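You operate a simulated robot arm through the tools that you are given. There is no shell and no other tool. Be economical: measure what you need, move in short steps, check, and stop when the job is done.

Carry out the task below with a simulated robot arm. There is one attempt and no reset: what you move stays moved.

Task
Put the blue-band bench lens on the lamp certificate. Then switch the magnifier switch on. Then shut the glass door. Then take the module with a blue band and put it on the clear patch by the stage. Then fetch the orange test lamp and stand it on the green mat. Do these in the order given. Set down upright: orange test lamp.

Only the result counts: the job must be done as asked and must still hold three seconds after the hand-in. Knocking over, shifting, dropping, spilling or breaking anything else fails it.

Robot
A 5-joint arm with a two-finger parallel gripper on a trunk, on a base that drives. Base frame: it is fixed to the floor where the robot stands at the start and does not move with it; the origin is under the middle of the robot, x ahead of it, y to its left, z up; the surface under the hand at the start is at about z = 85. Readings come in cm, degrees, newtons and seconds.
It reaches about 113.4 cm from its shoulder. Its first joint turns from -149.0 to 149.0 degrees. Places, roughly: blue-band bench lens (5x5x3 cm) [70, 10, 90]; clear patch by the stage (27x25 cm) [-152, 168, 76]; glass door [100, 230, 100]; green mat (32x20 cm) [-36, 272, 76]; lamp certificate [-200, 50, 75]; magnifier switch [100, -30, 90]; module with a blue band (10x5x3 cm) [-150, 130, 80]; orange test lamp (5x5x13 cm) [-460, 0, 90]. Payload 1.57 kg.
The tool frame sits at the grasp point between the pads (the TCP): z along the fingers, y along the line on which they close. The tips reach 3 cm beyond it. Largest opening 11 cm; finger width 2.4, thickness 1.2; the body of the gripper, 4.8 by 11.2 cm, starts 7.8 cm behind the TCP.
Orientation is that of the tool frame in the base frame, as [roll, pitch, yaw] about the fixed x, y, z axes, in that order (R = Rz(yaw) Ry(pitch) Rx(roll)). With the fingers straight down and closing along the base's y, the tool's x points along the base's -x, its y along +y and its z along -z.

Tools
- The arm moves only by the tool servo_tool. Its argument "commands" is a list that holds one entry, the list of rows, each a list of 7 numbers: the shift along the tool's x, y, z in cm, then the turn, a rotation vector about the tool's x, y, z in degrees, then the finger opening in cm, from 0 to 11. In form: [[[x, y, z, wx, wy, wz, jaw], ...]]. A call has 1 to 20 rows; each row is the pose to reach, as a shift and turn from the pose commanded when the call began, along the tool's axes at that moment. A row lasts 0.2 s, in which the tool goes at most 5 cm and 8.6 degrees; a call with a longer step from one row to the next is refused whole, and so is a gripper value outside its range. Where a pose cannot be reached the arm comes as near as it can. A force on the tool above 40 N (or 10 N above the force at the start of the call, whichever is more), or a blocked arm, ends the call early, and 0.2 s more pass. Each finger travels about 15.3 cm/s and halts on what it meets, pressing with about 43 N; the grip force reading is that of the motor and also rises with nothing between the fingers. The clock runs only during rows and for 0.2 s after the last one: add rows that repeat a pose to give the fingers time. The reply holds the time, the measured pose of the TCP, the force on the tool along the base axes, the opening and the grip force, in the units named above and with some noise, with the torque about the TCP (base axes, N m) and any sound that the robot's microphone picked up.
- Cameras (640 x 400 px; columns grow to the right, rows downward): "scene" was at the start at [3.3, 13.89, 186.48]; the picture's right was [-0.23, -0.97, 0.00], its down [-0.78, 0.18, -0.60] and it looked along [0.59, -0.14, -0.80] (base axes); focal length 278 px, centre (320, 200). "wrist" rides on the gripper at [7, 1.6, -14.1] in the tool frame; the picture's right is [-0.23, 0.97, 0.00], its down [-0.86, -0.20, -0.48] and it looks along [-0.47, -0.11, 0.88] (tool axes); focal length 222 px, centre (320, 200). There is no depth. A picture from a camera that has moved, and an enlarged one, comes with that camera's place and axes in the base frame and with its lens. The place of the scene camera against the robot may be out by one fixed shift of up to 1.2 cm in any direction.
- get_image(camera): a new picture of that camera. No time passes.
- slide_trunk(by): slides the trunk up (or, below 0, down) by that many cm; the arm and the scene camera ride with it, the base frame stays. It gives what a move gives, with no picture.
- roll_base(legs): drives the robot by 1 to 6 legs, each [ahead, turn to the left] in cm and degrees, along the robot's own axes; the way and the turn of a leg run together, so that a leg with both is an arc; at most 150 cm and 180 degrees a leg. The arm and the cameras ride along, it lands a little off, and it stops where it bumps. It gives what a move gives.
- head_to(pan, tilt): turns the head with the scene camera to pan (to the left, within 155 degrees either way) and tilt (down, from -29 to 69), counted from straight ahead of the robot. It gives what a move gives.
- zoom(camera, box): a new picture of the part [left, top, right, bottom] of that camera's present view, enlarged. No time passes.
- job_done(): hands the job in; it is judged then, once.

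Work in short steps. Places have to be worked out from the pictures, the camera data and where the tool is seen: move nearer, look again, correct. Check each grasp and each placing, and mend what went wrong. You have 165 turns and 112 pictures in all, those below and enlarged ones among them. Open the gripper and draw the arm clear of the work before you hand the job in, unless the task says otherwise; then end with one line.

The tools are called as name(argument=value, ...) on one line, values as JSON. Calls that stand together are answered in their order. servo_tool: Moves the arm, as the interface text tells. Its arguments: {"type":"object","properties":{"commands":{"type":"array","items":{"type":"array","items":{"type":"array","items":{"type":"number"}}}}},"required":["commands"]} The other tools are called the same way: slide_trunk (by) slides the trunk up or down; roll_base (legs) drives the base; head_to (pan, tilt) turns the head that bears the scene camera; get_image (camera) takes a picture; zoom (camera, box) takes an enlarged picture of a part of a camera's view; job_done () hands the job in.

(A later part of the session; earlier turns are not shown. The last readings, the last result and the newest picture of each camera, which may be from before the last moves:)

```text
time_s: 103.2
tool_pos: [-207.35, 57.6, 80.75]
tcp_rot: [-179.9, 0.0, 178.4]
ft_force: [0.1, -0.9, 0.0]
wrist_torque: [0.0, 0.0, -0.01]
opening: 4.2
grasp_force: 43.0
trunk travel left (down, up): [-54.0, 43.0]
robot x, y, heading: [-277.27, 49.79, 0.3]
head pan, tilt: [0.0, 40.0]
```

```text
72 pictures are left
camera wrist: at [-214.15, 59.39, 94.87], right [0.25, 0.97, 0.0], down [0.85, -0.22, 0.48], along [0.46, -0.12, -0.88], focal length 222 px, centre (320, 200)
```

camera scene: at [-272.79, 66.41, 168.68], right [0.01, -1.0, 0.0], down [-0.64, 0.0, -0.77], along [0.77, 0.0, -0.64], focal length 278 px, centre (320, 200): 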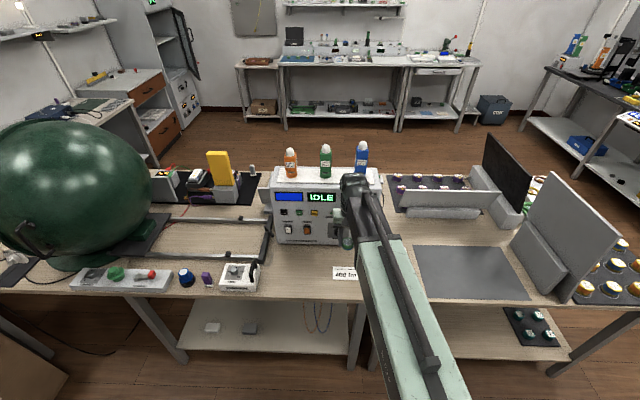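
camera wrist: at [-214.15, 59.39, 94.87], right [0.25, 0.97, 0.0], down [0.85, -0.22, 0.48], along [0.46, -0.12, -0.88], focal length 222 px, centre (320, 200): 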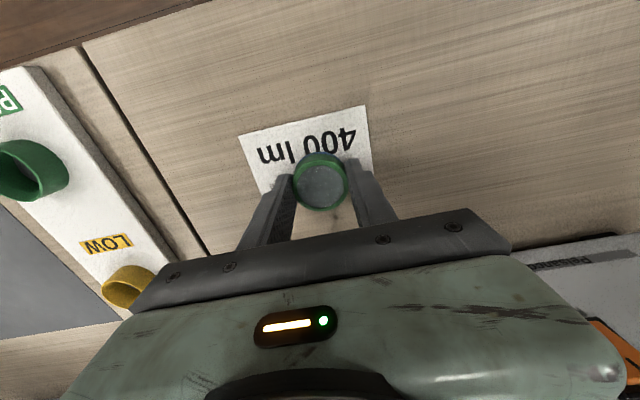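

Gripped. Lift 1 cm, shift 1.5 cm toward the card centre, lower and check contact.

servo_tool(commands=[[[0, 0, -1, 0, 0, 0, 3.9], [0.8, -0.2, -1, 0, 0, 0, 3.9], [1.5, -0.4, -1, 0, 0, 0, 3.9], [1.5, -0.4, -0.5, 0, 0, 0, 3.9], [1.5, -0.4, 0, 0, 0, 0, 3.9], [1.5, -0.4, 0, 0, 0, 0, 3.9]]])

servo_tool(commands=[[[0, 0, 0, 0, 0, 0, 4.6], [0, 0, 0, 0, 0, 0, 5.2], [0, 0, 0, 0, 0, 0, 6], [0, 0, 0, 0, 0, 0, 6.5], [0, 0, 0, 0, 0, 0, 6.5]]])

slide_trunk(by=15)

zoom(camera="wrist", box=[260, 90, 380, 190])

```text
time_s: 104.6
tool_pos: [-208.86, 57.2, 80.65]
tcp_rot: [-180.0, -0.1, 178.3]
ft_force: [0.5, 0.2, 0.2]
wrist_torque: [-0.02, -0.01, 0.04]
opening: 4.21
grasp_force: 42.5
out of reach, approached as far as the arm can: row 1, 2, 3, 4
trunk travel left (down, up): [-54.0, 43.0]
robot x, y, heading: [-277.22, 49.6, 0.4]
head pan, tilt: [0.0, 40.0]
```

```text
time_s: 105.8
tool_pos: [-208.87, 57.32, 80.7]
tcp_rot: [-179.8, 0.0, 178.4]
ft_force: [0.2, 0.2, -0.1]
wrist_torque: [-0.02, -0.01, 0.0]
opening: 6.48
grasp_force: 0.0
trunk travel left (down, up): [-54.0, 43.0]
robot x, y, heading: [-277.55, 49.76, -0.0]
head pan, tilt: [0.0, 40.0]
```

```text
time_s: 107.5
tool_pos: [-208.86, 57.2, 95.61]
tcp_rot: [-180.0, -0.1, 178.5]
ft_force: [0.5, 0.1, -0.2]
wrist_torque: [0.02, -0.01, 0.03]
opening: 6.49
grasp_force: 0.1
trunk travel left (down, up): [-69.0, 28.0]
robot x, y, heading: [-277.47, 49.69, 0.4]
head pan, tilt: [0.0, 40.0]
```

```text
4.00 times, centred on (320, 140) of wrist
camera zoom: at [-215.64, 59.02, 109.87], right [0.25, 0.97, 0.0], down [0.85, -0.22, 0.48], along [0.46, -0.12, -0.88], focal length 888 px, centre (320, 440)
```

zoom: 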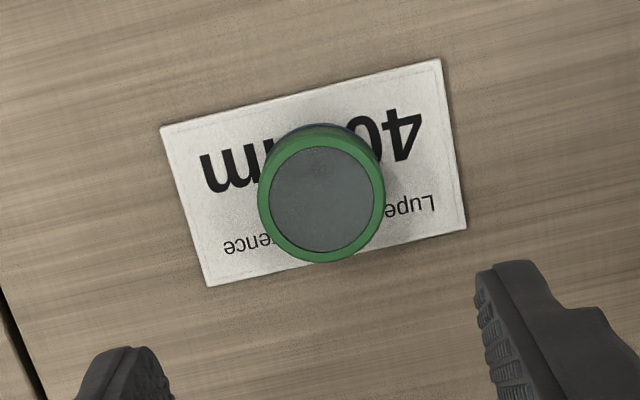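

The lens sits fully on the certificate. Now raise, retract, and drive back the same way toward the bench for the switch.

slide_trunk(by=28)

servo_tool(commands=[[[5, 0, 0, 0, 0, 0, 6], [10, 0, 0, 0, 0, 0, 4], [13, 0, 0, 0, 0, 0, 2], [13, 0, 0, 0, 0, 0, 0]]])

roll_base(legs=[[-23, 0], [0, -90], [150, 0], [16, 0], [0, 90]])

```text
time_s: 110.3
tool_pos: [-208.96, 57.21, 123.74]
tcp_rot: [-179.9, -0.1, 178.4]
ft_force: [-0.7, -0.3, 0.7]
wrist_torque: [0.04, 0.02, -0.02]
opening: 6.5
grasp_force: 0.0
trunk travel left (down, up): [-97.0, 0.0]
robot x, y, heading: [-277.12, 49.72, 0.4]
head pan, tilt: [0.0, 40.0]
```

```text
time_s: 111.3
tool_pos: [-220.66, 57.77, 123.71]
tcp_rot: [180.0, -0.3, 178.5]
ft_force: [0.2, -0.8, 0.3]
wrist_torque: [-0.01, -0.01, 0.03]
opening: 0.01
grasp_force: 21.4
out of reach, approached as far as the arm can: row 3, 4
trunk travel left (down, up): [-97.0, 0.0]
robot x, y, heading: [-277.31, 49.83, 0.1]
head pan, tilt: [0.0, 40.0]
```

```text
time_s: 128.8
tool_pos: [-251.31, -109.44, 123.71]
tcp_rot: [-180.0, -0.2, 174.9]
ft_force: [-0.9, 0.0, 0.7]
wrist_torque: [0.03, 0.02, -0.01]
opening: 0.0
grasp_force: 21.3
trunk travel left (down, up): [-97.0, 0.0]
robot x, y, heading: [-308.4, -114.93, -3.9]
head pan, tilt: [0.0, 40.0]
```

roll_base(legs=[[0, 4.2], [130, 0], [125, 0], [0, 90], [87, 0], [0, -90]])

get_image(camera="scene")

```text
time_s: 153.5
tool_pos: [4.26, -14.46, 123.58]
tcp_rot: [-180.0, -0.4, 178.4]
ft_force: [0.3, -0.3, 0.0]
wrist_torque: [0.03, 0.04, 0.01]
opening: 0.0
grasp_force: 21.2
trunk travel left (down, up): [-97.0, 0.0]
robot x, y, heading: [-52.5, -21.14, 0.2]
head pan, tilt: [0.0, 40.0]
```

```text
70 pictures are left
camera scene: at [-47.92, -4.92, 196.67], right [0.01, -1.0, 0.0], down [-0.64, 0.0, -0.77], along [0.77, 0.01, -0.64], focal length 278 px, centre (320, 200)
```

scene: 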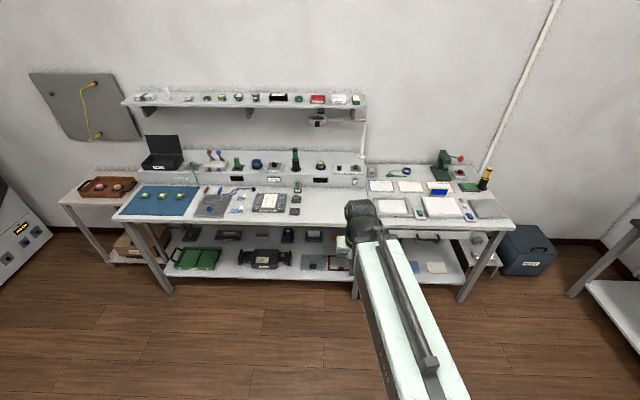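

zoom(camera="scene", box=[290, 90, 430, 200])

```text
3.64 times, centred on (360, 145) of scene
camera zoom: at [-47.92, -4.92, 196.67], right [0.01, -1.0, 0.0], down [-0.64, 0.0, -0.77], along [0.77, 0.01, -0.64], focal length 1011 px, centre (174, 400)
```

zoom: 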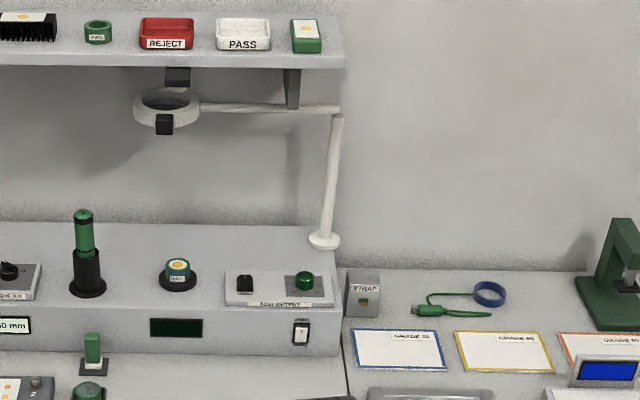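

The magnifier switch is a rocker on the riser's front face, near (95,-25,93). I drive closer and look with the wrist camera.

roll_base(legs=[[45, 0]])

head_to(pan=-12, tilt=45)

zoom(camera="scene", box=[200, 100, 400, 225])

```text
time_s: 156.3
tool_pos: [49.48, -14.24, 123.64]
tcp_rot: [-179.9, -0.4, 178.2]
ft_force: [-0.6, 0.5, 0.0]
wrist_torque: [0.01, 0.03, 0.0]
opening: 0.0
grasp_force: 21.4
trunk travel left (down, up): [-97.0, 0.0]
robot x, y, heading: [-7.38, -21.09, 0.4]
head pan, tilt: [0.0, 40.0]
```

```text
time_s: 157.0
tool_pos: [49.41, -14.38, 123.62]
tcp_rot: [-179.9, -0.5, 178.2]
ft_force: [-1.1, -0.8, -0.5]
wrist_torque: [-0.02, 0.01, -0.02]
opening: 0.01
grasp_force: 20.9
trunk travel left (down, up): [-97.0, 0.0]
robot x, y, heading: [-6.95, -21.48, 0.3]
head pan, tilt: [-12.0, 45.0]
```

```text
3.20 times, centred on (300, 162) of scene
camera zoom: at [-3.31, -6.18, 195.94], right [-0.2, -0.98, 0.0], down [-0.69, 0.14, -0.71], along [0.69, -0.14, -0.71], focal length 890 px, centre (384, 320)
```

zoom: 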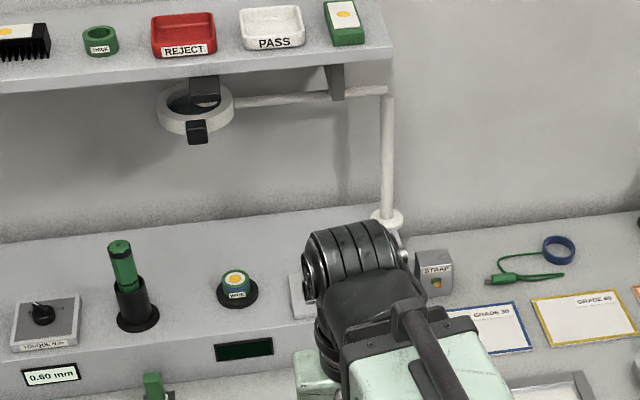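

Tilt the tool 45° forward (about tool y, negative) and look with the wrist camera.

servo_tool(commands=[[[0, 0, 0, 0, -8, 0, 0], [0, 0, 0, 0, -16, 0, 0], [0, 0, 0, 0, -24, 0, 0], [0, 0, 0, 0, -32, 0, 0], [0, 0, 0, 0, -40, 0, 0], [0, 0, 0, 0, -45, 0, 0], [0, 0, 0, 0, -45, 0, 0]]])

get_image(camera="wrist")

```text
time_s: 158.6
tool_pos: [65.61, -10.59, 130.43]
tcp_rot: [-179.8, 44.6, 178.3]
ft_force: [0.4, 0.5, -0.6]
wrist_torque: [0.0, 0.04, 0.02]
opening: 0.0
grasp_force: 21.1
out of reach, approached as far as the arm can: row 1, 2, 3, 4, 5, 6, 7
trunk travel left (down, up): [-97.0, 0.0]
robot x, y, heading: [-7.31, -21.2, 0.0]
head pan, tilt: [-12.0, 45.0]
```

```text
67 pictures are left
camera wrist: at [50.86, -8.47, 135.74], right [0.19, 0.97, 0.16], down [0.27, -0.21, 0.94], along [0.94, -0.14, -0.3], focal length 222 px, centre (320, 200)
```

wrist: 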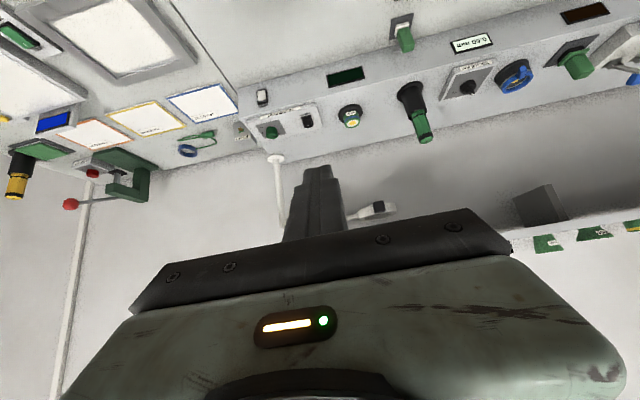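

zoom(camera="wrist", box=[232, 70, 332, 150])

```text
5.00 times, centred on (282, 110) of wrist
camera zoom: at [50.86, -8.47, 135.74], right [0.19, 0.97, 0.16], down [0.27, -0.21, 0.94], along [0.94, -0.14, -0.3], focal length 1111 px, centre (510, 650)
```

zoom: 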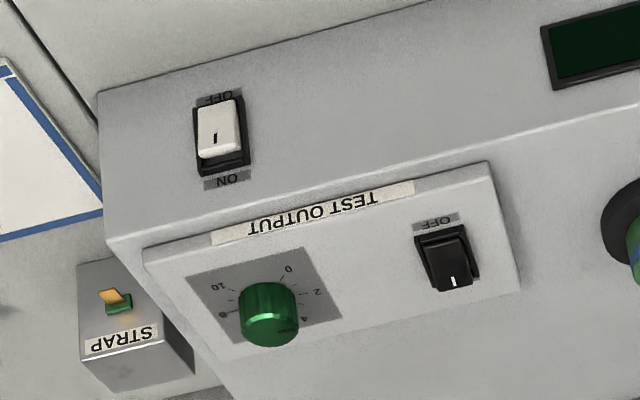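

The switch shows ON at its upper edge (picture is inverted), with the rocker at about (94.5, -25.4), z 89–93. I'll press the upper half with closed fingertips. First lower the trunk with the hand still back.

slide_trunk(by=-35)

servo_tool(commands=[[[0, -5, 0, 0, 0, 0, 0], [0, -10, 0, 0, 0, 0, 0], [0, -14, 0, 0, 0, 0, 0], [-3, -14.3, 3, 0, 0, 0, 0], [-6, -14.5, 6, 0, 0, 0, 0], [-9, -14.6, 9, 0, 0, 0, 0], [-10, -14.7, 10, 0, 0, 0, 0], [-10, -14.7, 10, 0, 0, 0, 0]]])

get_image(camera="wrist")

```text
time_s: 162.0
tool_pos: [65.36, -10.57, 95.57]
tcp_rot: [-179.8, 44.5, 178.3]
ft_force: [-0.9, 1.2, 0.3]
wrist_torque: [0.03, -0.01, 0.01]
opening: 0.01
grasp_force: 21.3
trunk travel left (down, up): [-62.0, 35.0]
robot x, y, heading: [-7.6, -20.85, -0.3]
head pan, tilt: [-12.0, 45.0]
```

```text
time_s: 163.8
tool_pos: [79.11, -25.81, 95.43]
tcp_rot: [-179.7, 44.3, 178.2]
ft_force: [-0.1, -0.4, -0.2]
wrist_torque: [0.01, -0.04, 0.0]
opening: 0.0
grasp_force: 21.0
out of reach, approached as far as the arm can: row 1, 2, 3
trunk travel left (down, up): [-62.0, 35.0]
robot x, y, heading: [-7.35, -21.37, 0.2]
head pan, tilt: [-12.0, 45.0]
```

```text
65 pictures are left
camera wrist: at [64.49, -23.71, 100.73], right [0.19, 0.97, 0.16], down [0.27, -0.21, 0.94], along [0.94, -0.14, -0.3], focal length 222 px, centre (320, 200)
```

wrist: 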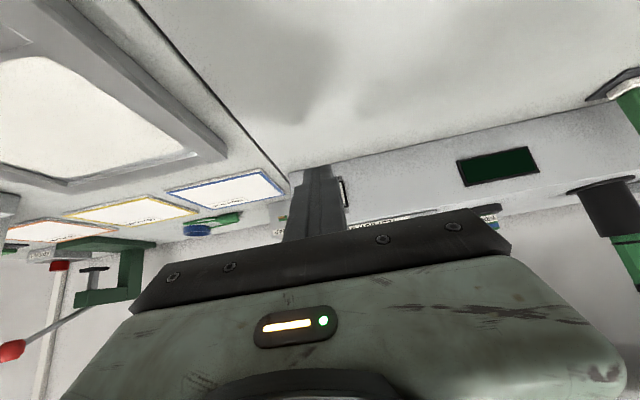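

zoom(camera="wrist", box=[270, 140, 390, 220])

get_image(camera="scene")

```text
5.00 times, centred on (330, 180) of wrist
camera zoom: at [64.49, -23.71, 100.73], right [0.19, 0.97, 0.16], down [0.27, -0.21, 0.94], along [0.94, -0.14, -0.3], focal length 1111 px, centre (270, 300)
```

zoom: 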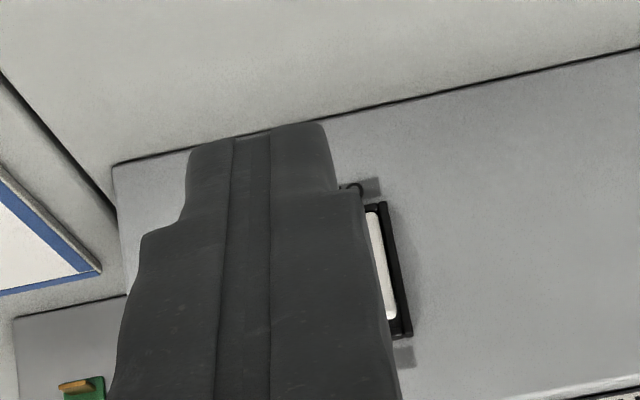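

```text
63 pictures are left
camera scene: at [-3.33, -6.19, 160.93], right [-0.2, -0.98, 0.0], down [-0.69, 0.14, -0.71], along [0.69, -0.14, -0.71], focal length 278 px, centre (320, 200)
```

scene: 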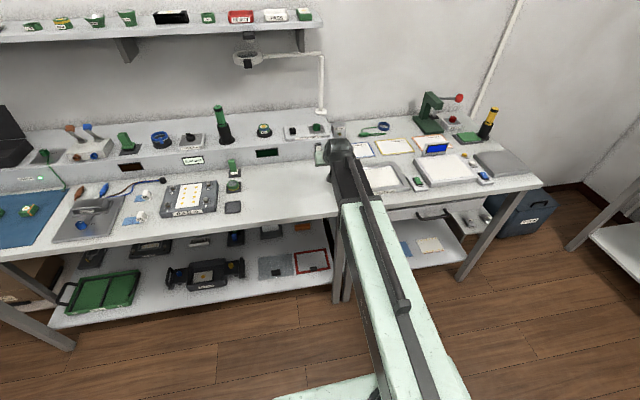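

Triangulating gives the switch face at x≈96, centre y≈-25.9, rocker z 87.6–91.3. Lower 3.5 with the trunk, then advance.

slide_trunk(by=-3.5)

servo_tool(commands=[[[-2.8, 0, 2.8, 0, 0, 0, 0], [-5.6, 0, 5.6, 0, 0, 0, 0], [-7.5, 0, 7.5, 0, 0, 0, 0], [-7.5, 0, 7.5, 0, 0, 0, 0]]])

zoom(camera="wrist", box=[270, 140, 390, 220])

```text
time_s: 164.6
tool_pos: [79.19, -25.82, 92.01]
tcp_rot: [-179.8, 44.3, 178.3]
ft_force: [0.6, 0.2, 0.4]
wrist_torque: [-0.03, -0.02, 0.01]
opening: 0.02
grasp_force: 21.3
trunk travel left (down, up): [-58.5, 38.5]
robot x, y, heading: [-7.45, -21.04, 0.3]
head pan, tilt: [-12.0, 45.0]
```

```text
time_s: 165.6
tool_pos: [89.68, -25.97, 91.88]
tcp_rot: [-179.8, 44.3, 178.3]
ft_force: [-0.4, 0.3, 0.1]
wrist_torque: [0.01, 0.02, -0.03]
opening: 0.02
grasp_force: 21.7
trunk travel left (down, up): [-58.5, 38.5]
robot x, y, heading: [-7.03, -21.13, 0.3]
head pan, tilt: [-12.0, 45.0]
```

```text
5.00 times, centred on (330, 180) of wrist
camera zoom: at [75.02, -23.93, 97.22], right [0.19, 0.97, 0.16], down [0.27, -0.21, 0.94], along [0.94, -0.14, -0.3], focal length 1111 px, centre (270, 300)
```

zoom: 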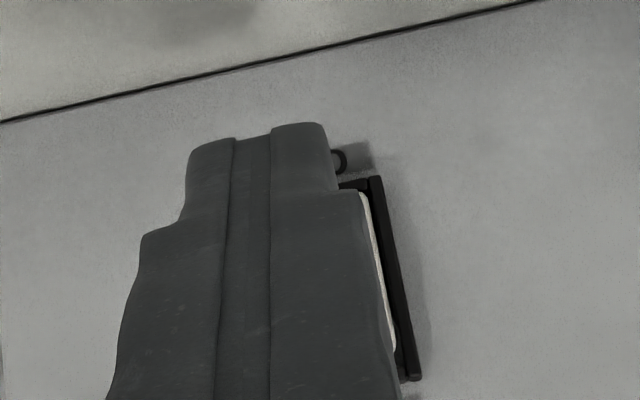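

Frame appears z 88.5–92.7, so I aim slightly higher (TCP z≈92.8) and press forward in small steps.

servo_tool(commands=[[[-0.63, 0, -0.64, 0, 0, 0, 0], [-1.35, 0, 0.06, 0, 0, 0, 0], [-1.7, 0, 0.41, 0, 0, 0, 0], [-2.06, 0, 0.76, 0, 0, 0, 0], [-2.4, 0, 1.1, 0, 0, 0, 0], [-2.77, 0, 1.46, 0, 0, 0, 0], [-3.1, 0, 1.8, 0, 0, 0, 0]]])

zoom(camera="wrist", box=[270, 140, 390, 220])

```text
time_s: 167.0
tool_pos: [91.94, -26.24, 92.16]
tcp_rot: [-179.9, 44.0, 178.4]
ft_force: [-17.2, 1.5, 10.0]
wrist_torque: [0.01, -0.07, 0.0]
opening: 0.0
grasp_force: 21.3
out of reach, approached as far as the arm can: row 1, 2, 3, 4, 5, 6
trunk travel left (down, up): [-58.5, 38.5]
robot x, y, heading: [-7.03, -21.12, 0.3]
head pan, tilt: [-12.0, 45.0]
stopped in row 6: the force on the tool passed its limit at 47 N (the readings are from after the stop); the commanded pose is now the measured one
```

```text
5.00 times, centred on (330, 180) of wrist
camera zoom: at [77.33, -24.15, 97.45], right [0.19, 0.97, 0.15], down [0.28, -0.21, 0.94], along [0.94, -0.14, -0.31], focal length 1111 px, centre (270, 300)
```

zoom: 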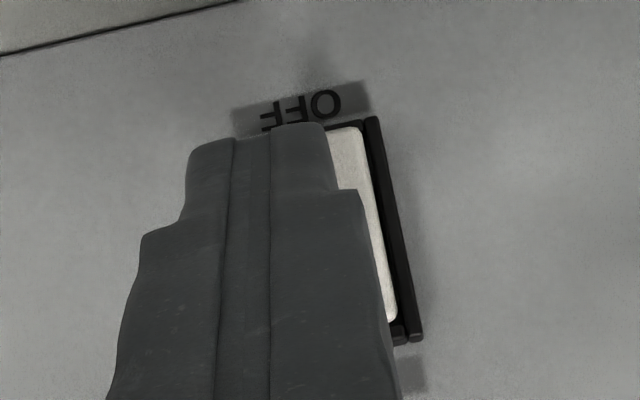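

Contact made at 47 N. Back off and look at the rocker's state.

servo_tool(commands=[[[2.5, 0, -2.5, 0, 0, 0, 0], [5, 3, -5, 0, 0, 0, 0], [5, 7, -5, 0, 0, 0, 0], [5, 8, -5, 0, 0, 0, 0]]])

get_image(camera="wrist")

```text
time_s: 168.0
tool_pos: [85.51, -18.1, 91.79]
tcp_rot: [-179.9, 44.0, 178.3]
ft_force: [-0.7, 0.1, -0.6]
wrist_torque: [-0.02, 0.01, 0.02]
opening: 0.02
grasp_force: 21.7
trunk travel left (down, up): [-58.5, 38.5]
robot x, y, heading: [-7.43, -21.19, 0.5]
head pan, tilt: [-12.0, 45.0]
```

```text
60 pictures are left
camera wrist: at [70.79, -15.98, 97.21], right [0.19, 0.97, 0.15], down [0.28, -0.21, 0.94], along [0.94, -0.14, -0.31], focal length 222 px, centre (320, 200)
```

wrist: 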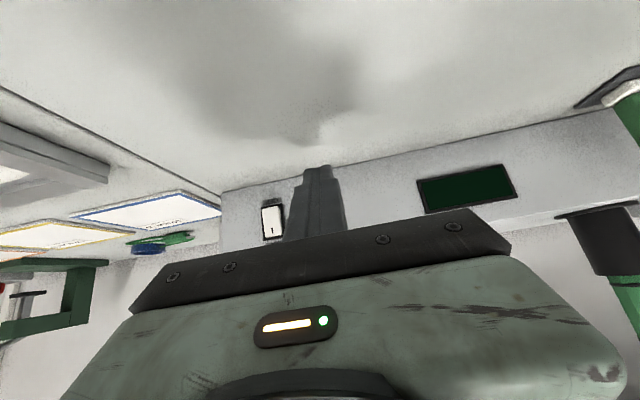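

zoom(camera="wrist", box=[230, 180, 310, 250])

zoom(camera="scene", box=[200, 20, 400, 150])

```text
5.71 times, centred on (270, 215) of wrist
camera zoom: at [70.79, -15.98, 97.21], right [0.19, 0.97, 0.15], down [0.28, -0.21, 0.94], along [0.94, -0.14, -0.31], focal length 1269 px, centre (606, 114)
```

zoom: 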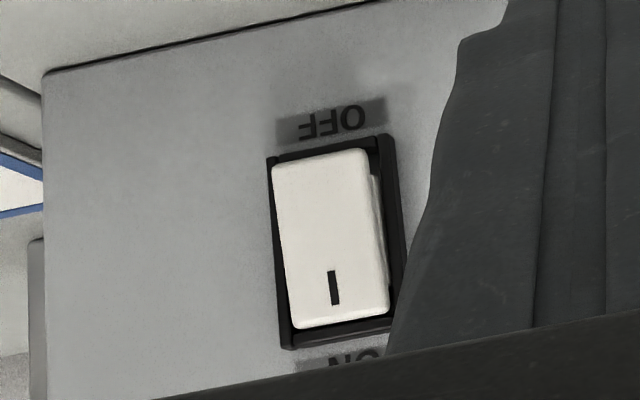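

```text
3.08 times, centred on (300, 85) of scene
camera zoom: at [-3.33, -6.18, 157.43], right [-0.2, -0.98, 0.0], down [-0.69, 0.14, -0.71], along [0.69, -0.14, -0.71], focal length 856 px, centre (382, 554)
```

zoom: 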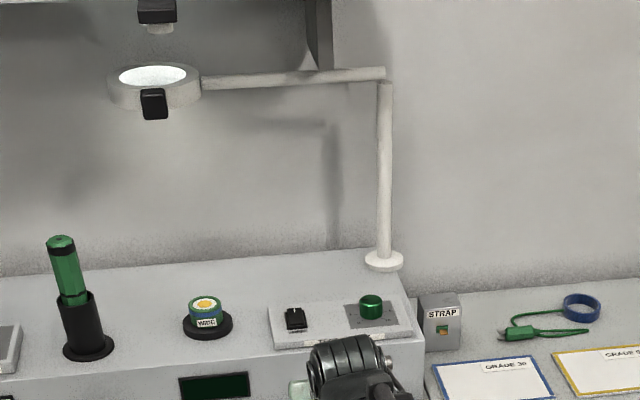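

The magnifier ring is now lit: the switch is on. Next the glass door: raise, back away and look at the cabinet.

slide_trunk(by=34)

roll_base(legs=[[-52, 0], [0, 60]])

head_to(pan=0, tilt=30)

get_image(camera="scene")

```text
time_s: 171.3
tool_pos: [85.5, -18.07, 125.96]
tcp_rot: [-179.8, 43.9, 178.3]
ft_force: [0.4, -0.3, 1.1]
wrist_torque: [0.01, -0.01, 0.0]
opening: 0.0
grasp_force: 21.2
trunk travel left (down, up): [-92.5, 4.5]
robot x, y, heading: [-7.36, -21.24, 0.1]
head pan, tilt: [-12.0, 45.0]
```

```text
time_s: 177.0
tool_pos: [-15.68, 61.28, 125.84]
tcp_rot: [-179.8, 44.0, -121.1]
ft_force: [0.1, 0.7, -0.4]
wrist_torque: [0.0, 0.01, -0.02]
opening: 0.0
grasp_force: 21.0
trunk travel left (down, up): [-92.5, 4.5]
robot x, y, heading: [-57.04, -22.1, 60.4]
head pan, tilt: [-12.0, 45.0]
```

```text
time_s: 177.8
tool_pos: [-15.48, 61.06, 125.86]
tcp_rot: [-179.7, 44.0, -121.1]
ft_force: [-0.3, -0.5, 1.0]
wrist_torque: [-0.02, 0.01, 0.03]
opening: 0.0
grasp_force: 20.7
trunk travel left (down, up): [-92.5, 4.5]
robot x, y, heading: [-56.93, -22.07, 60.7]
head pan, tilt: [0.0, 30.0]
```

```text
57 pictures are left
camera scene: at [-68.76, -10.13, 193.69], right [0.87, -0.49, 0.0], down [-0.25, -0.44, -0.87], along [0.43, 0.75, -0.5], focal length 278 px, centre (320, 200)
```

scene: 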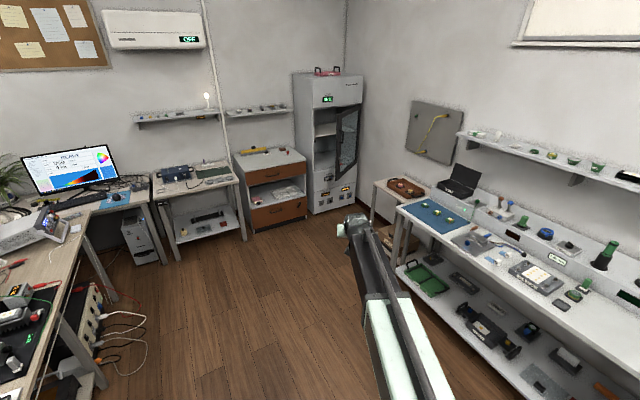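

zoom(camera="scene", box=[280, 60, 380, 225])

```text
2.42 times, centred on (330, 142) of scene
camera zoom: at [-68.76, -10.13, 193.69], right [0.87, -0.49, 0.0], down [-0.25, -0.44, -0.87], along [0.43, 0.75, -0.5], focal length 674 px, centre (296, 339)
```

zoom: 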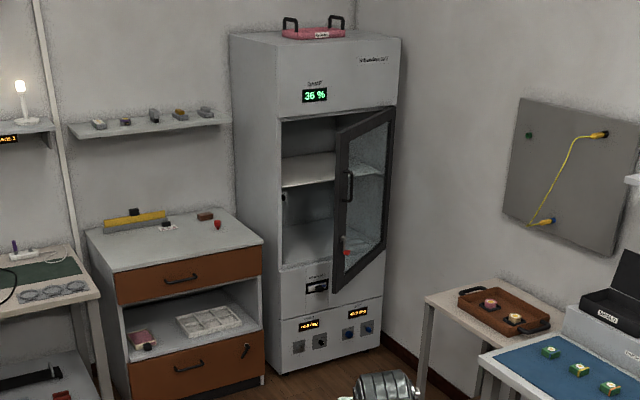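

The door is hinged at its right edge (x≈135, y≈253) and stands open about 28°, its free edge near (86,226), handle z 96–112. I drive around the bench to within reach.

servo_tool(commands=[[[3.4, 0, -3.4, 0, 0, 0, 0], [6.8, 0, -6.8, 0, 0, 0, 0], [10, 0, -10, 0, 0, 0, 0], [12, 0, -12, 0, 0, 0, 0], [12, 0, -12, 0, 0, 0, 0]]])

roll_base(legs=[[0, 29.5], [80, 0], [0, -42], [100, 0], [0, 17]])

get_image(camera="scene")

```text
time_s: 179.0
tool_pos: [-24.33, 46.8, 125.77]
tcp_rot: [-179.8, 44.1, -121.1]
ft_force: [1.0, 0.5, 0.0]
wrist_torque: [0.02, -0.03, 0.04]
opening: 0.0
grasp_force: 21.7
trunk travel left (down, up): [-92.5, 4.5]
robot x, y, heading: [-57.14, -22.26, 60.6]
head pan, tilt: [0.0, 30.0]
```

```text
time_s: 192.3
tool_pos: [36.43, 200.75, 125.85]
tcp_rot: [-179.8, 44.1, -117.5]
ft_force: [-0.2, -1.3, 0.1]
wrist_torque: [0.01, 0.04, 0.04]
opening: 0.0
grasp_force: 21.6
trunk travel left (down, up): [-92.5, 4.5]
robot x, y, heading: [8.1, 129.96, 63.6]
head pan, tilt: [0.0, 30.0]
```

```text
55 pictures are left
camera scene: at [-4.05, 141.16, 193.7], right [0.9, -0.44, 0.0], down [-0.22, -0.45, -0.87], along [0.38, 0.78, -0.5], focal length 278 px, centre (320, 200)
```

scene: 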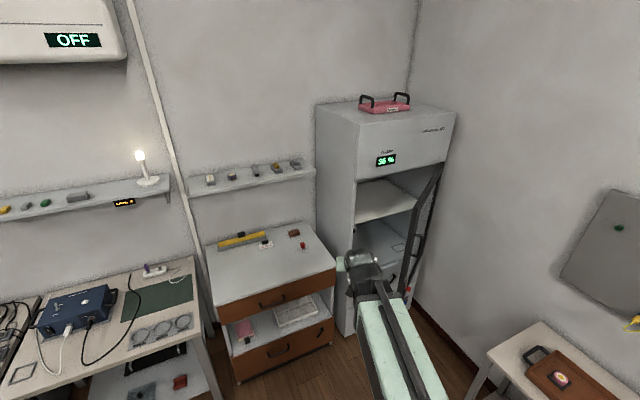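

zoom(camera="scene", box=[330, 140, 470, 320])

```text
2.22 times, centred on (400, 230) of scene
camera zoom: at [-4.05, 141.16, 193.7], right [0.9, -0.44, 0.0], down [-0.22, -0.45, -0.87], along [0.38, 0.78, -0.5], focal length 618 px, centre (142, 133)
```

zoom: 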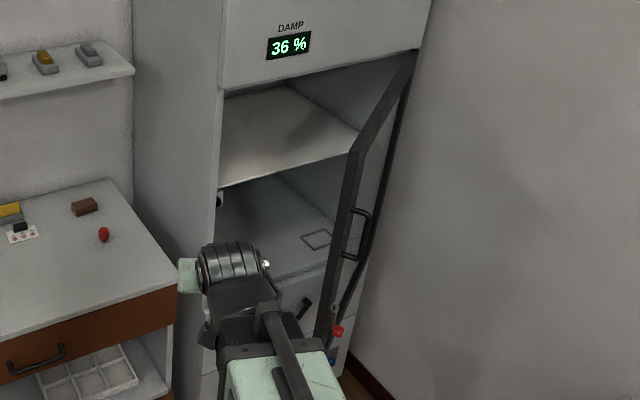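

The free edge is near (79.5,216.5), the door open ~34° with its outer face on the far-right side. I turn right and move so that the fingertips come in front of the outer face near its free edge.

roll_base(legs=[[0, -19], [24, 0]])

get_image(camera="scene")

get_image(camera="wrist")

```text
time_s: 195.2
tool_pos: [75.71, 205.14, 125.91]
tcp_rot: [-179.8, 44.1, -136.4]
ft_force: [0.1, -0.4, 0.6]
wrist_torque: [0.02, 0.02, 0.0]
opening: 0.01
grasp_force: 21.5
trunk travel left (down, up): [-92.5, 4.5]
robot x, y, heading: [26.25, 147.06, 44.5]
head pan, tilt: [0.0, 30.0]
```

```text
53 pictures are left
camera scene: at [18.41, 161.99, 193.69], right [0.7, -0.71, 0.0], down [-0.36, -0.35, -0.87], along [0.62, 0.61, -0.5], focal length 278 px, centre (320, 200)
```

scene: 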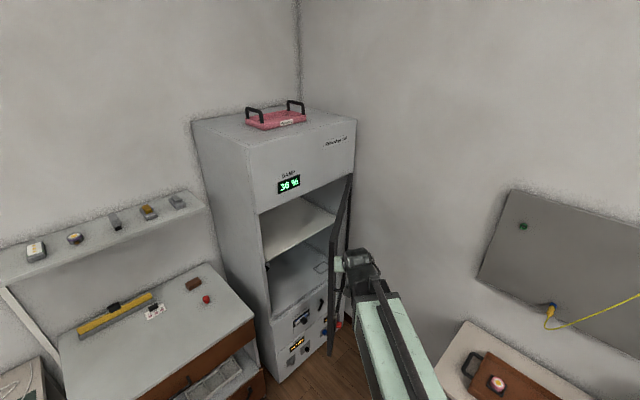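

```text
52 pictures are left
camera wrist: at [63.85, 196.03, 131.18], right [-0.55, 0.82, 0.16], down [0.34, 0.05, 0.94], along [0.76, 0.57, -0.31], focal length 222 px, centre (320, 200)
```

wrist: 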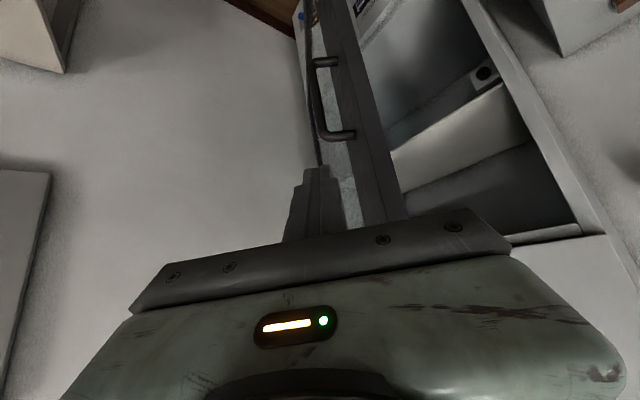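

The fingers are on the outer side of the door, above the handle. I lower 3, go forward 9 cm along the door, then push sideways along the closing arc.

slide_trunk(by=-3)

servo_tool(commands=[[[-3.2, 0, 3.2, 0, 0, 0, 0], [-6.3, 0, 6.4, 0, 0, 0, 0], [-6.3, 2, 6.4, 0, 0, 0, 0], [-6.3, 4, 6.4, 0, 0, 0, 0], [-6.6, 6, 6.7, -0.7, 0, -0.7, 0], [-7, 8, 7.1, -1.4, 0, -1.4, 0], [-7.5, 10, 7.6, -2.2, 0, -2.2, 0], [-7.8, 13, 8, -4.2, 0, -4.3, 0]]])

get_image(camera="wrist")

```text
time_s: 195.9
tool_pos: [75.6, 204.92, 122.93]
tcp_rot: [-179.8, 44.0, -136.5]
ft_force: [0.1, -0.3, -0.3]
wrist_torque: [-0.04, -0.01, 0.01]
opening: 0.0
grasp_force: 21.5
trunk travel left (down, up): [-89.5, 7.5]
robot x, y, heading: [26.71, 146.98, 44.3]
head pan, tilt: [0.0, 30.0]
```

```text
time_s: 197.7
tool_pos: [74.86, 222.29, 122.89]
tcp_rot: [-179.9, 44.0, -130.6]
ft_force: [2.6, -1.2, -0.7]
wrist_torque: [-0.02, -0.02, -0.09]
opening: 0.0
grasp_force: 21.4
out of reach, approached as far as the arm can: row 5, 6, 7, 8
trunk travel left (down, up): [-89.5, 7.5]
robot x, y, heading: [26.31, 147.16, 44.6]
head pan, tilt: [0.0, 30.0]
```

```text
51 pictures are left
camera wrist: at [64.07, 212.0, 128.21], right [-0.63, 0.76, 0.16], down [0.34, 0.09, 0.94], along [0.7, 0.65, -0.31], focal length 222 px, centre (320, 200)
```

wrist: 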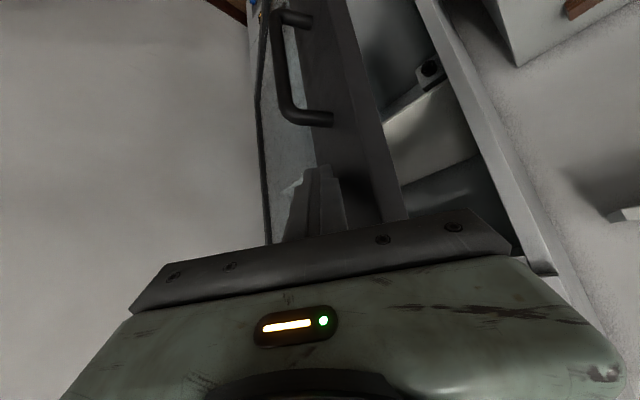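

It pushes the door (light force). Continue along the arc with more forward component.

servo_tool(commands=[[[-1.8, 0.6, 1.8, 0, 0, 0, 0], [-3.4, 2.0, 3.5, -0.7, 0, -0.7, 0], [-4.6, 4.0, 4.7, -1.4, 0, -1.4, 0], [-5.8, 6.2, 5.9, -2.2, 0, -2.2, 0], [-7.4, 9.3, 7.6, -3.5, 0, -3.6, 0], [-7.4, 9.3, 7.6, -3.5, 0, -3.6, 0]]])

get_image(camera="wrist")

```text
time_s: 199.1
tool_pos: [74.58, 236.28, 122.82]
tcp_rot: [-179.9, 44.0, -125.4]
ft_force: [-1.0, -0.4, -0.1]
wrist_torque: [0.01, 0.01, 0.03]
opening: 0.01
grasp_force: 21.3
trunk travel left (down, up): [-89.5, 7.5]
robot x, y, heading: [26.43, 146.81, 44.6]
head pan, tilt: [0.0, 30.0]
```

```text
50 pictures are left
camera wrist: at [64.67, 225.11, 128.22], right [-0.7, 0.7, 0.16], down [0.33, 0.11, 0.94], along [0.64, 0.7, -0.31], focal length 222 px, centre (320, 200)
```

wrist: 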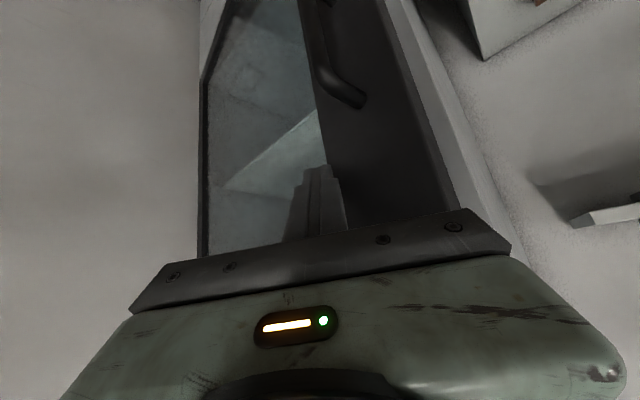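

The door is nearly shut. One more push until resistance.

servo_tool(commands=[[[-0.8, 2.2, 0.8, -0.5, 0, -0.5, 0], [-1.9, 4.2, 1.9, -1, 0, -1, 0], [-3.2, 6, 3.2, -1.5, 0, -1.5, 0], [-4.4, 7.6, 4.5, -2, 0, -2, 0], [-5.1, 8.8, 5.2, -2.4, 0, -2.4, 0], [-5.8, 10, 5.9, -2.4, 0, -2.4, 0], [-5.8, 10, 5.9, -2.4, 0, -2.4, 0]]])

get_image(camera="wrist")

get_image(camera="scene")

```text
time_s: 200.0
tool_pos: [72.48, 243.13, 122.91]
tcp_rot: [-179.2, 43.2, -123.2]
ft_force: [-1.8, -16.4, 11.8]
wrist_torque: [0.12, -0.07, -0.08]
opening: 0.0
grasp_force: 21.3
out of reach, approached as far as the arm can: row 1, 2
trunk travel left (down, up): [-89.5, 7.5]
robot x, y, heading: [25.77, 146.76, 44.3]
head pan, tilt: [0.0, 30.0]
stopped in row 4: the force on the tool passed its limit at 61 N (the readings are from after the stop); the commanded pose is now the measured one
```

```text
49 pictures are left
camera wrist: at [63.07, 231.65, 128.49], right [-0.72, 0.68, 0.15], down [0.32, 0.14, 0.94], along [0.62, 0.72, -0.32], focal length 222 px, centre (320, 200)
```

wrist: 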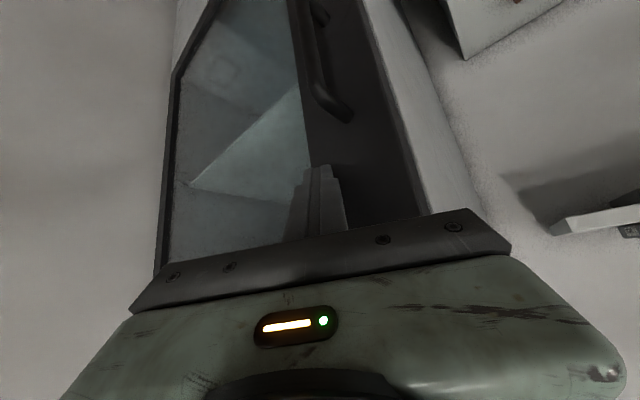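

```text
48 pictures are left
camera scene: at [18.07, 161.42, 190.76], right [0.7, -0.71, 0.0], down [-0.36, -0.35, -0.87], along [0.62, 0.61, -0.5], focal length 278 px, centre (320, 200)
```

scene: 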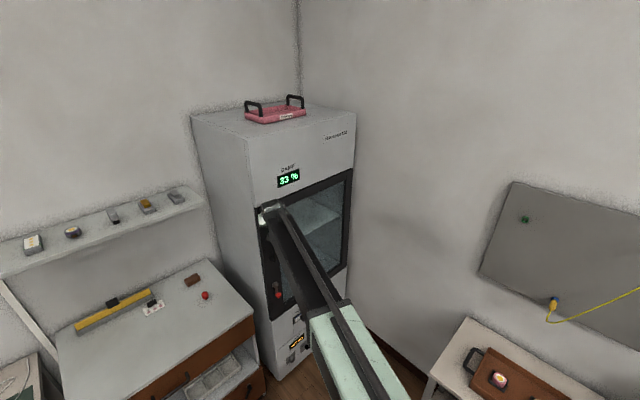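

The door met the cabinet at 61 N. Back the hand away and verify.

servo_tool(commands=[[[2.5, -2, -2.5, 0, 0, 0, 0], [5, -4, -5, 0, 0, 0, 0], [7.5, -6, -7.5, 0, 0, 0, 0], [10, -8, -10, 0, 0, 0, 0], [12, -8, -12, 0, 0, 0, 0]]])

roll_base(legs=[[-25, 0]])

zoom(camera="scene", box=[230, 100, 450, 320])

```text
time_s: 201.2
tool_pos: [69.76, 224.93, 122.82]
tcp_rot: [-179.3, 43.2, -123.2]
ft_force: [0.4, -0.4, -0.3]
wrist_torque: [0.01, 0.01, 0.0]
opening: 0.0
grasp_force: 21.2
out of reach, approached as far as the arm can: row 3, 4, 5
trunk travel left (down, up): [-89.5, 7.5]
robot x, y, heading: [26.29, 147.13, 44.4]
head pan, tilt: [0.0, 30.0]
```

```text
time_s: 203.0
tool_pos: [52.01, 206.94, 122.61]
tcp_rot: [-179.3, 43.2, -123.5]
ft_force: [0.4, -0.4, -0.3]
wrist_torque: [0.01, 0.01, 0.02]
opening: 0.0
grasp_force: 21.2
trunk travel left (down, up): [-89.5, 7.5]
robot x, y, heading: [8.54, 129.55, 44.5]
head pan, tilt: [0.0, 30.0]
```

```text
1.82 times, centred on (340, 210) of scene
camera zoom: at [0.15, 144.08, 190.7], right [0.7, -0.72, 0.0], down [-0.36, -0.35, -0.87], along [0.62, 0.6, -0.5], focal length 506 px, centre (284, 182)
```

zoom: 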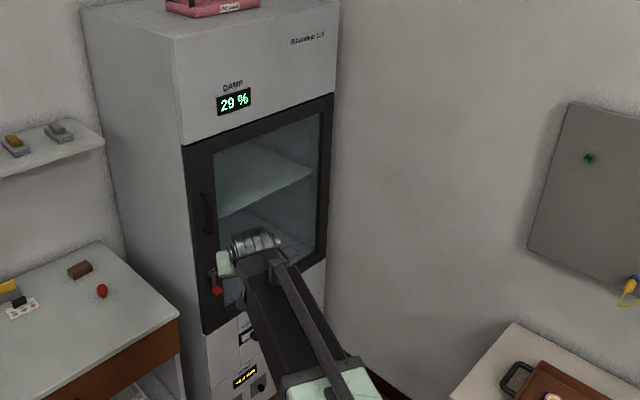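

The door is shut. Next, the module: restore the tool to vertical, retract, and turn toward the back table at y≈145.

servo_tool(commands=[[[0, 0, 0, 0, 8, 0, 0], [0, 0, 0, 0, 16, 0, 0], [0, 0, 0, 0, 24, 0, 0], [0, 0, 0, 0, 32, 0, 0], [0, 0, 0, 0, 40, 0, 0], [0, 0, 0, 0, 43.2, 0, 0], [0, 0, 0, 0, 43.2, 0, 0]]])

roll_base(legs=[[0, 135.5], [75, 0]])

head_to(pan=0, tilt=45)

get_image(camera="scene")

```text
time_s: 204.6
tool_pos: [51.94, 207.03, 116.11]
tcp_rot: [-179.4, 0.0, -124.0]
ft_force: [0.3, 1.2, 0.8]
wrist_torque: [0.03, 0.0, 0.01]
opening: 0.0
grasp_force: 21.1
out of reach, approached as far as the arm can: row 1, 2, 3, 4, 5, 6, 7
trunk travel left (down, up): [-89.5, 7.5]
robot x, y, heading: [8.51, 129.07, 44.3]
head pan, tilt: [0.0, 30.0]
```

```text
time_s: 214.3
tool_pos: [-153.26, 107.23, 116.05]
tcp_rot: [-179.5, 0.0, 10.3]
ft_force: [-1.1, -0.2, -0.4]
wrist_torque: [0.01, -0.03, 0.0]
opening: 0.0
grasp_force: 21.5
trunk travel left (down, up): [-89.5, 7.5]
robot x, y, heading: [-66.97, 131.22, 178.9]
head pan, tilt: [0.0, 30.0]
```

```text
time_s: 215.1
tool_pos: [-153.08, 107.15, 116.24]
tcp_rot: [-179.5, 0.0, 10.4]
ft_force: [0.8, -0.2, -0.5]
wrist_torque: [-0.01, -0.01, 0.02]
opening: 0.01
grasp_force: 21.9
trunk travel left (down, up): [-89.5, 7.5]
robot x, y, heading: [-66.89, 131.64, 179.0]
head pan, tilt: [0.0, 45.0]
```

```text
46 pictures are left
camera scene: at [-70.22, 114.28, 188.44], right [0.02, 1.0, 0.0], down [0.71, -0.01, -0.71], along [-0.71, 0.01, -0.71], focal length 278 px, centre (320, 200)
```

scene: 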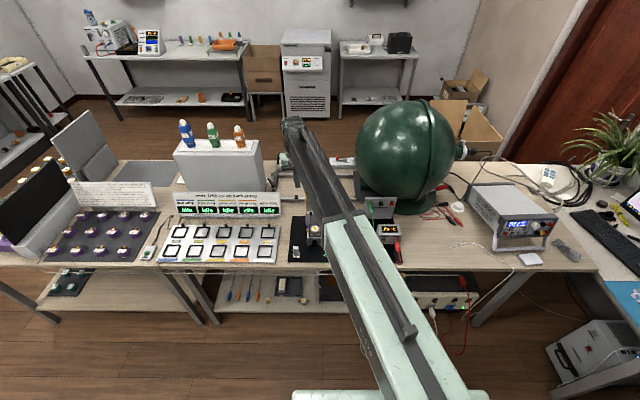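

get_image(camera="wrist")

```text
45 pictures are left
camera wrist: at [-145.87, 106.77, 130.34], right [-0.05, -1.0, -0.01], down [-0.88, 0.04, 0.48], along [-0.48, 0.03, -0.88], focal length 222 px, centre (320, 200)
```

wrist: 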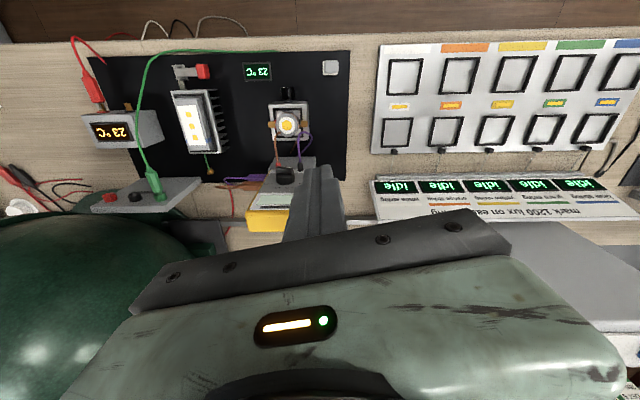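

zoom(camera="wrist", box=[80, 30, 280, 210])

```text
2.22 times, centred on (180, 120) of wrist
camera zoom: at [-145.87, 106.77, 130.34], right [-0.05, -1.0, -0.01], down [-0.88, 0.04, 0.48], along [-0.48, 0.03, -0.88], focal length 494 px, centre (631, 378)
```

zoom: 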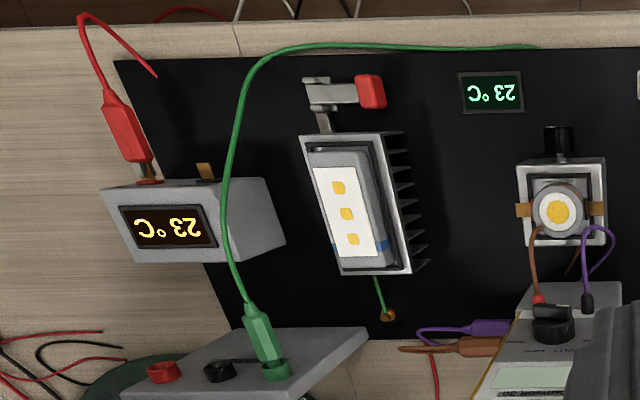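

The blue-banded LED module sits in a finned cradle near (-152,134). I move over it, squaring the yaw and opening the fingers, then look down.

servo_tool(commands=[[[1, -4.5, 0, 0, 0, 2, 2], [2, -9, 0, 0, 0, 4, 4], [3, -13.5, 0, 0, 0, 6, 6], [4, -18, 0, 0, 0, 8, 8], [5, -22.4, 0, 0, 0, 10.4, 8], [5.85, -26.4, 0, 0, 0, 10.4, 8], [5.85, -26.4, 0, 0, 0, 10.4, 8]]])

get_image(camera="wrist")

get_image(camera="scene")

```text
time_s: 216.7
tool_pos: [-152.23, 134.35, 116.13]
tcp_rot: [-179.5, 0.0, 0.0]
ft_force: [-0.2, -0.2, -0.2]
wrist_torque: [-0.04, 0.01, 0.02]
opening: 7.99
grasp_force: 0.1
trunk travel left (down, up): [-89.5, 7.5]
robot x, y, heading: [-66.89, 131.69, 178.8]
head pan, tilt: [0.0, 45.0]
```

```text
43 pictures are left
camera wrist: at [-145.22, 132.55, 130.33], right [-0.23, -0.97, -0.01], down [-0.85, 0.2, 0.48], along [-0.47, 0.12, -0.88], focal length 222 px, centre (320, 200)
```

wrist: 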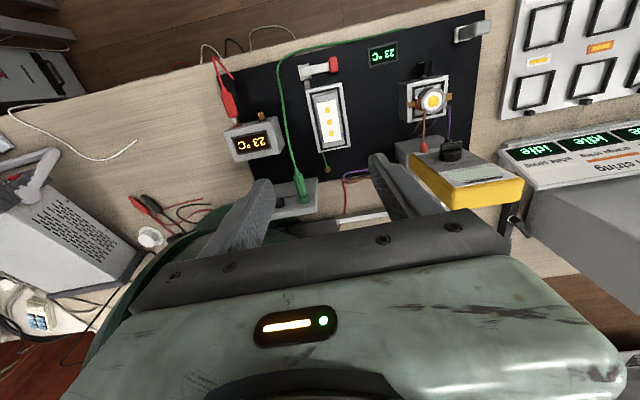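

```text
42 pictures are left
camera scene: at [-70.2, 114.29, 188.44], right [0.02, 1.0, 0.0], down [0.71, -0.01, -0.71], along [-0.71, 0.01, -0.71], focal length 278 px, centre (320, 200)
```

scene: 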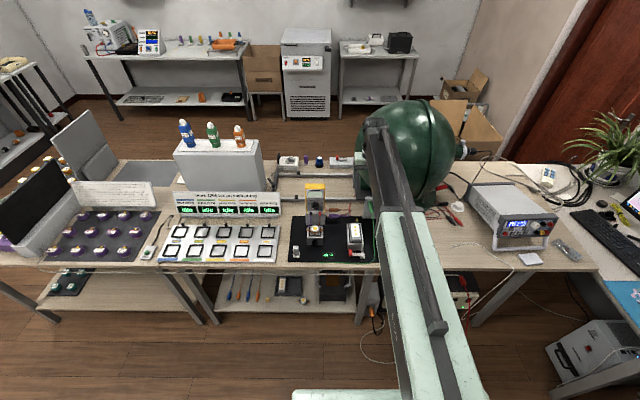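

zoom(camera="scene", box=[280, 190, 400, 280])

zoom(camera="wrist", box=[260, 40, 400, 190])

```text
4.44 times, centred on (340, 235) of scene
camera zoom: at [-70.2, 114.29, 188.44], right [0.02, 1.0, 0.0], down [0.71, -0.01, -0.71], along [-0.71, 0.01, -0.71], focal length 1236 px, centre (231, 44)
```

zoom: 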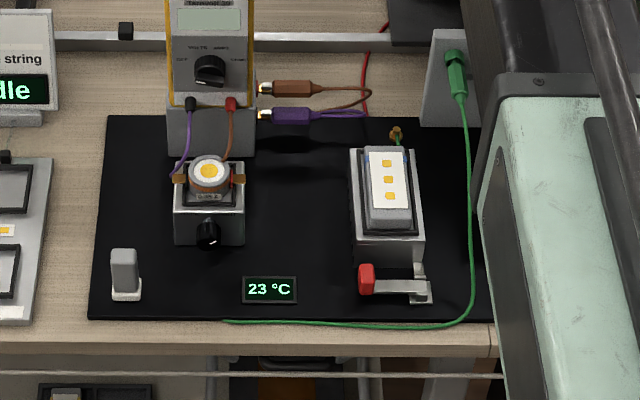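

```text
2.67 times, centred on (330, 115) of wrist
camera zoom: at [-145.22, 132.55, 130.33], right [-0.23, -0.97, -0.01], down [-0.85, 0.2, 0.48], along [-0.47, 0.12, -0.88], focal length 592 px, centre (293, 427)
```

zoom: 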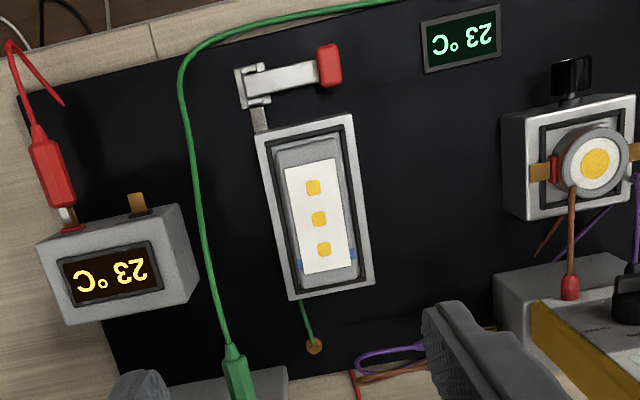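

Module top is centred near (-153.3,132.6) and protrudes above its cradle rim. Align and lower to z≈92, then check.

servo_tool(commands=[[[-1.1, 1.75, 0, 0, 0, 0, 7.6], [-1.1, 1.75, 0, 0, 0, 0, 7.6]]])

slide_trunk(by=-24)

get_image(camera="wrist")

```text
time_s: 217.3
tool_pos: [-153.46, 132.55, 116.16]
tcp_rot: [-179.4, 0.1, 0.0]
ft_force: [0.1, 0.3, -0.1]
wrist_torque: [0.02, 0.02, 0.02]
opening: 7.58
grasp_force: 0.2
trunk travel left (down, up): [-89.5, 7.5]
robot x, y, heading: [-67.09, 131.4, 178.9]
head pan, tilt: [0.0, 45.0]
```

```text
time_s: 219.8
tool_pos: [-153.32, 132.47, 92.21]
tcp_rot: [-179.5, 0.1, 0.0]
ft_force: [0.5, 0.0, 0.1]
wrist_torque: [0.0, -0.02, 0.03]
opening: 7.6
grasp_force: 0.1
trunk travel left (down, up): [-65.5, 31.5]
robot x, y, heading: [-66.84, 131.76, 179.0]
head pan, tilt: [0.0, 45.0]
```

```text
39 pictures are left
camera wrist: at [-146.25, 130.71, 106.34], right [-0.23, -0.97, -0.01], down [-0.85, 0.2, 0.48], along [-0.47, 0.12, -0.88], focal length 222 px, centre (320, 200)
```

wrist: 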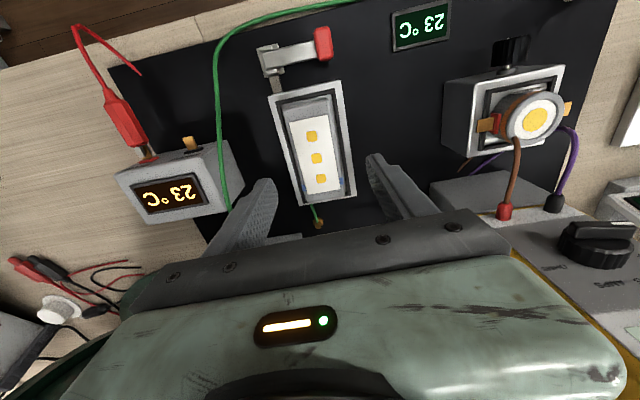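

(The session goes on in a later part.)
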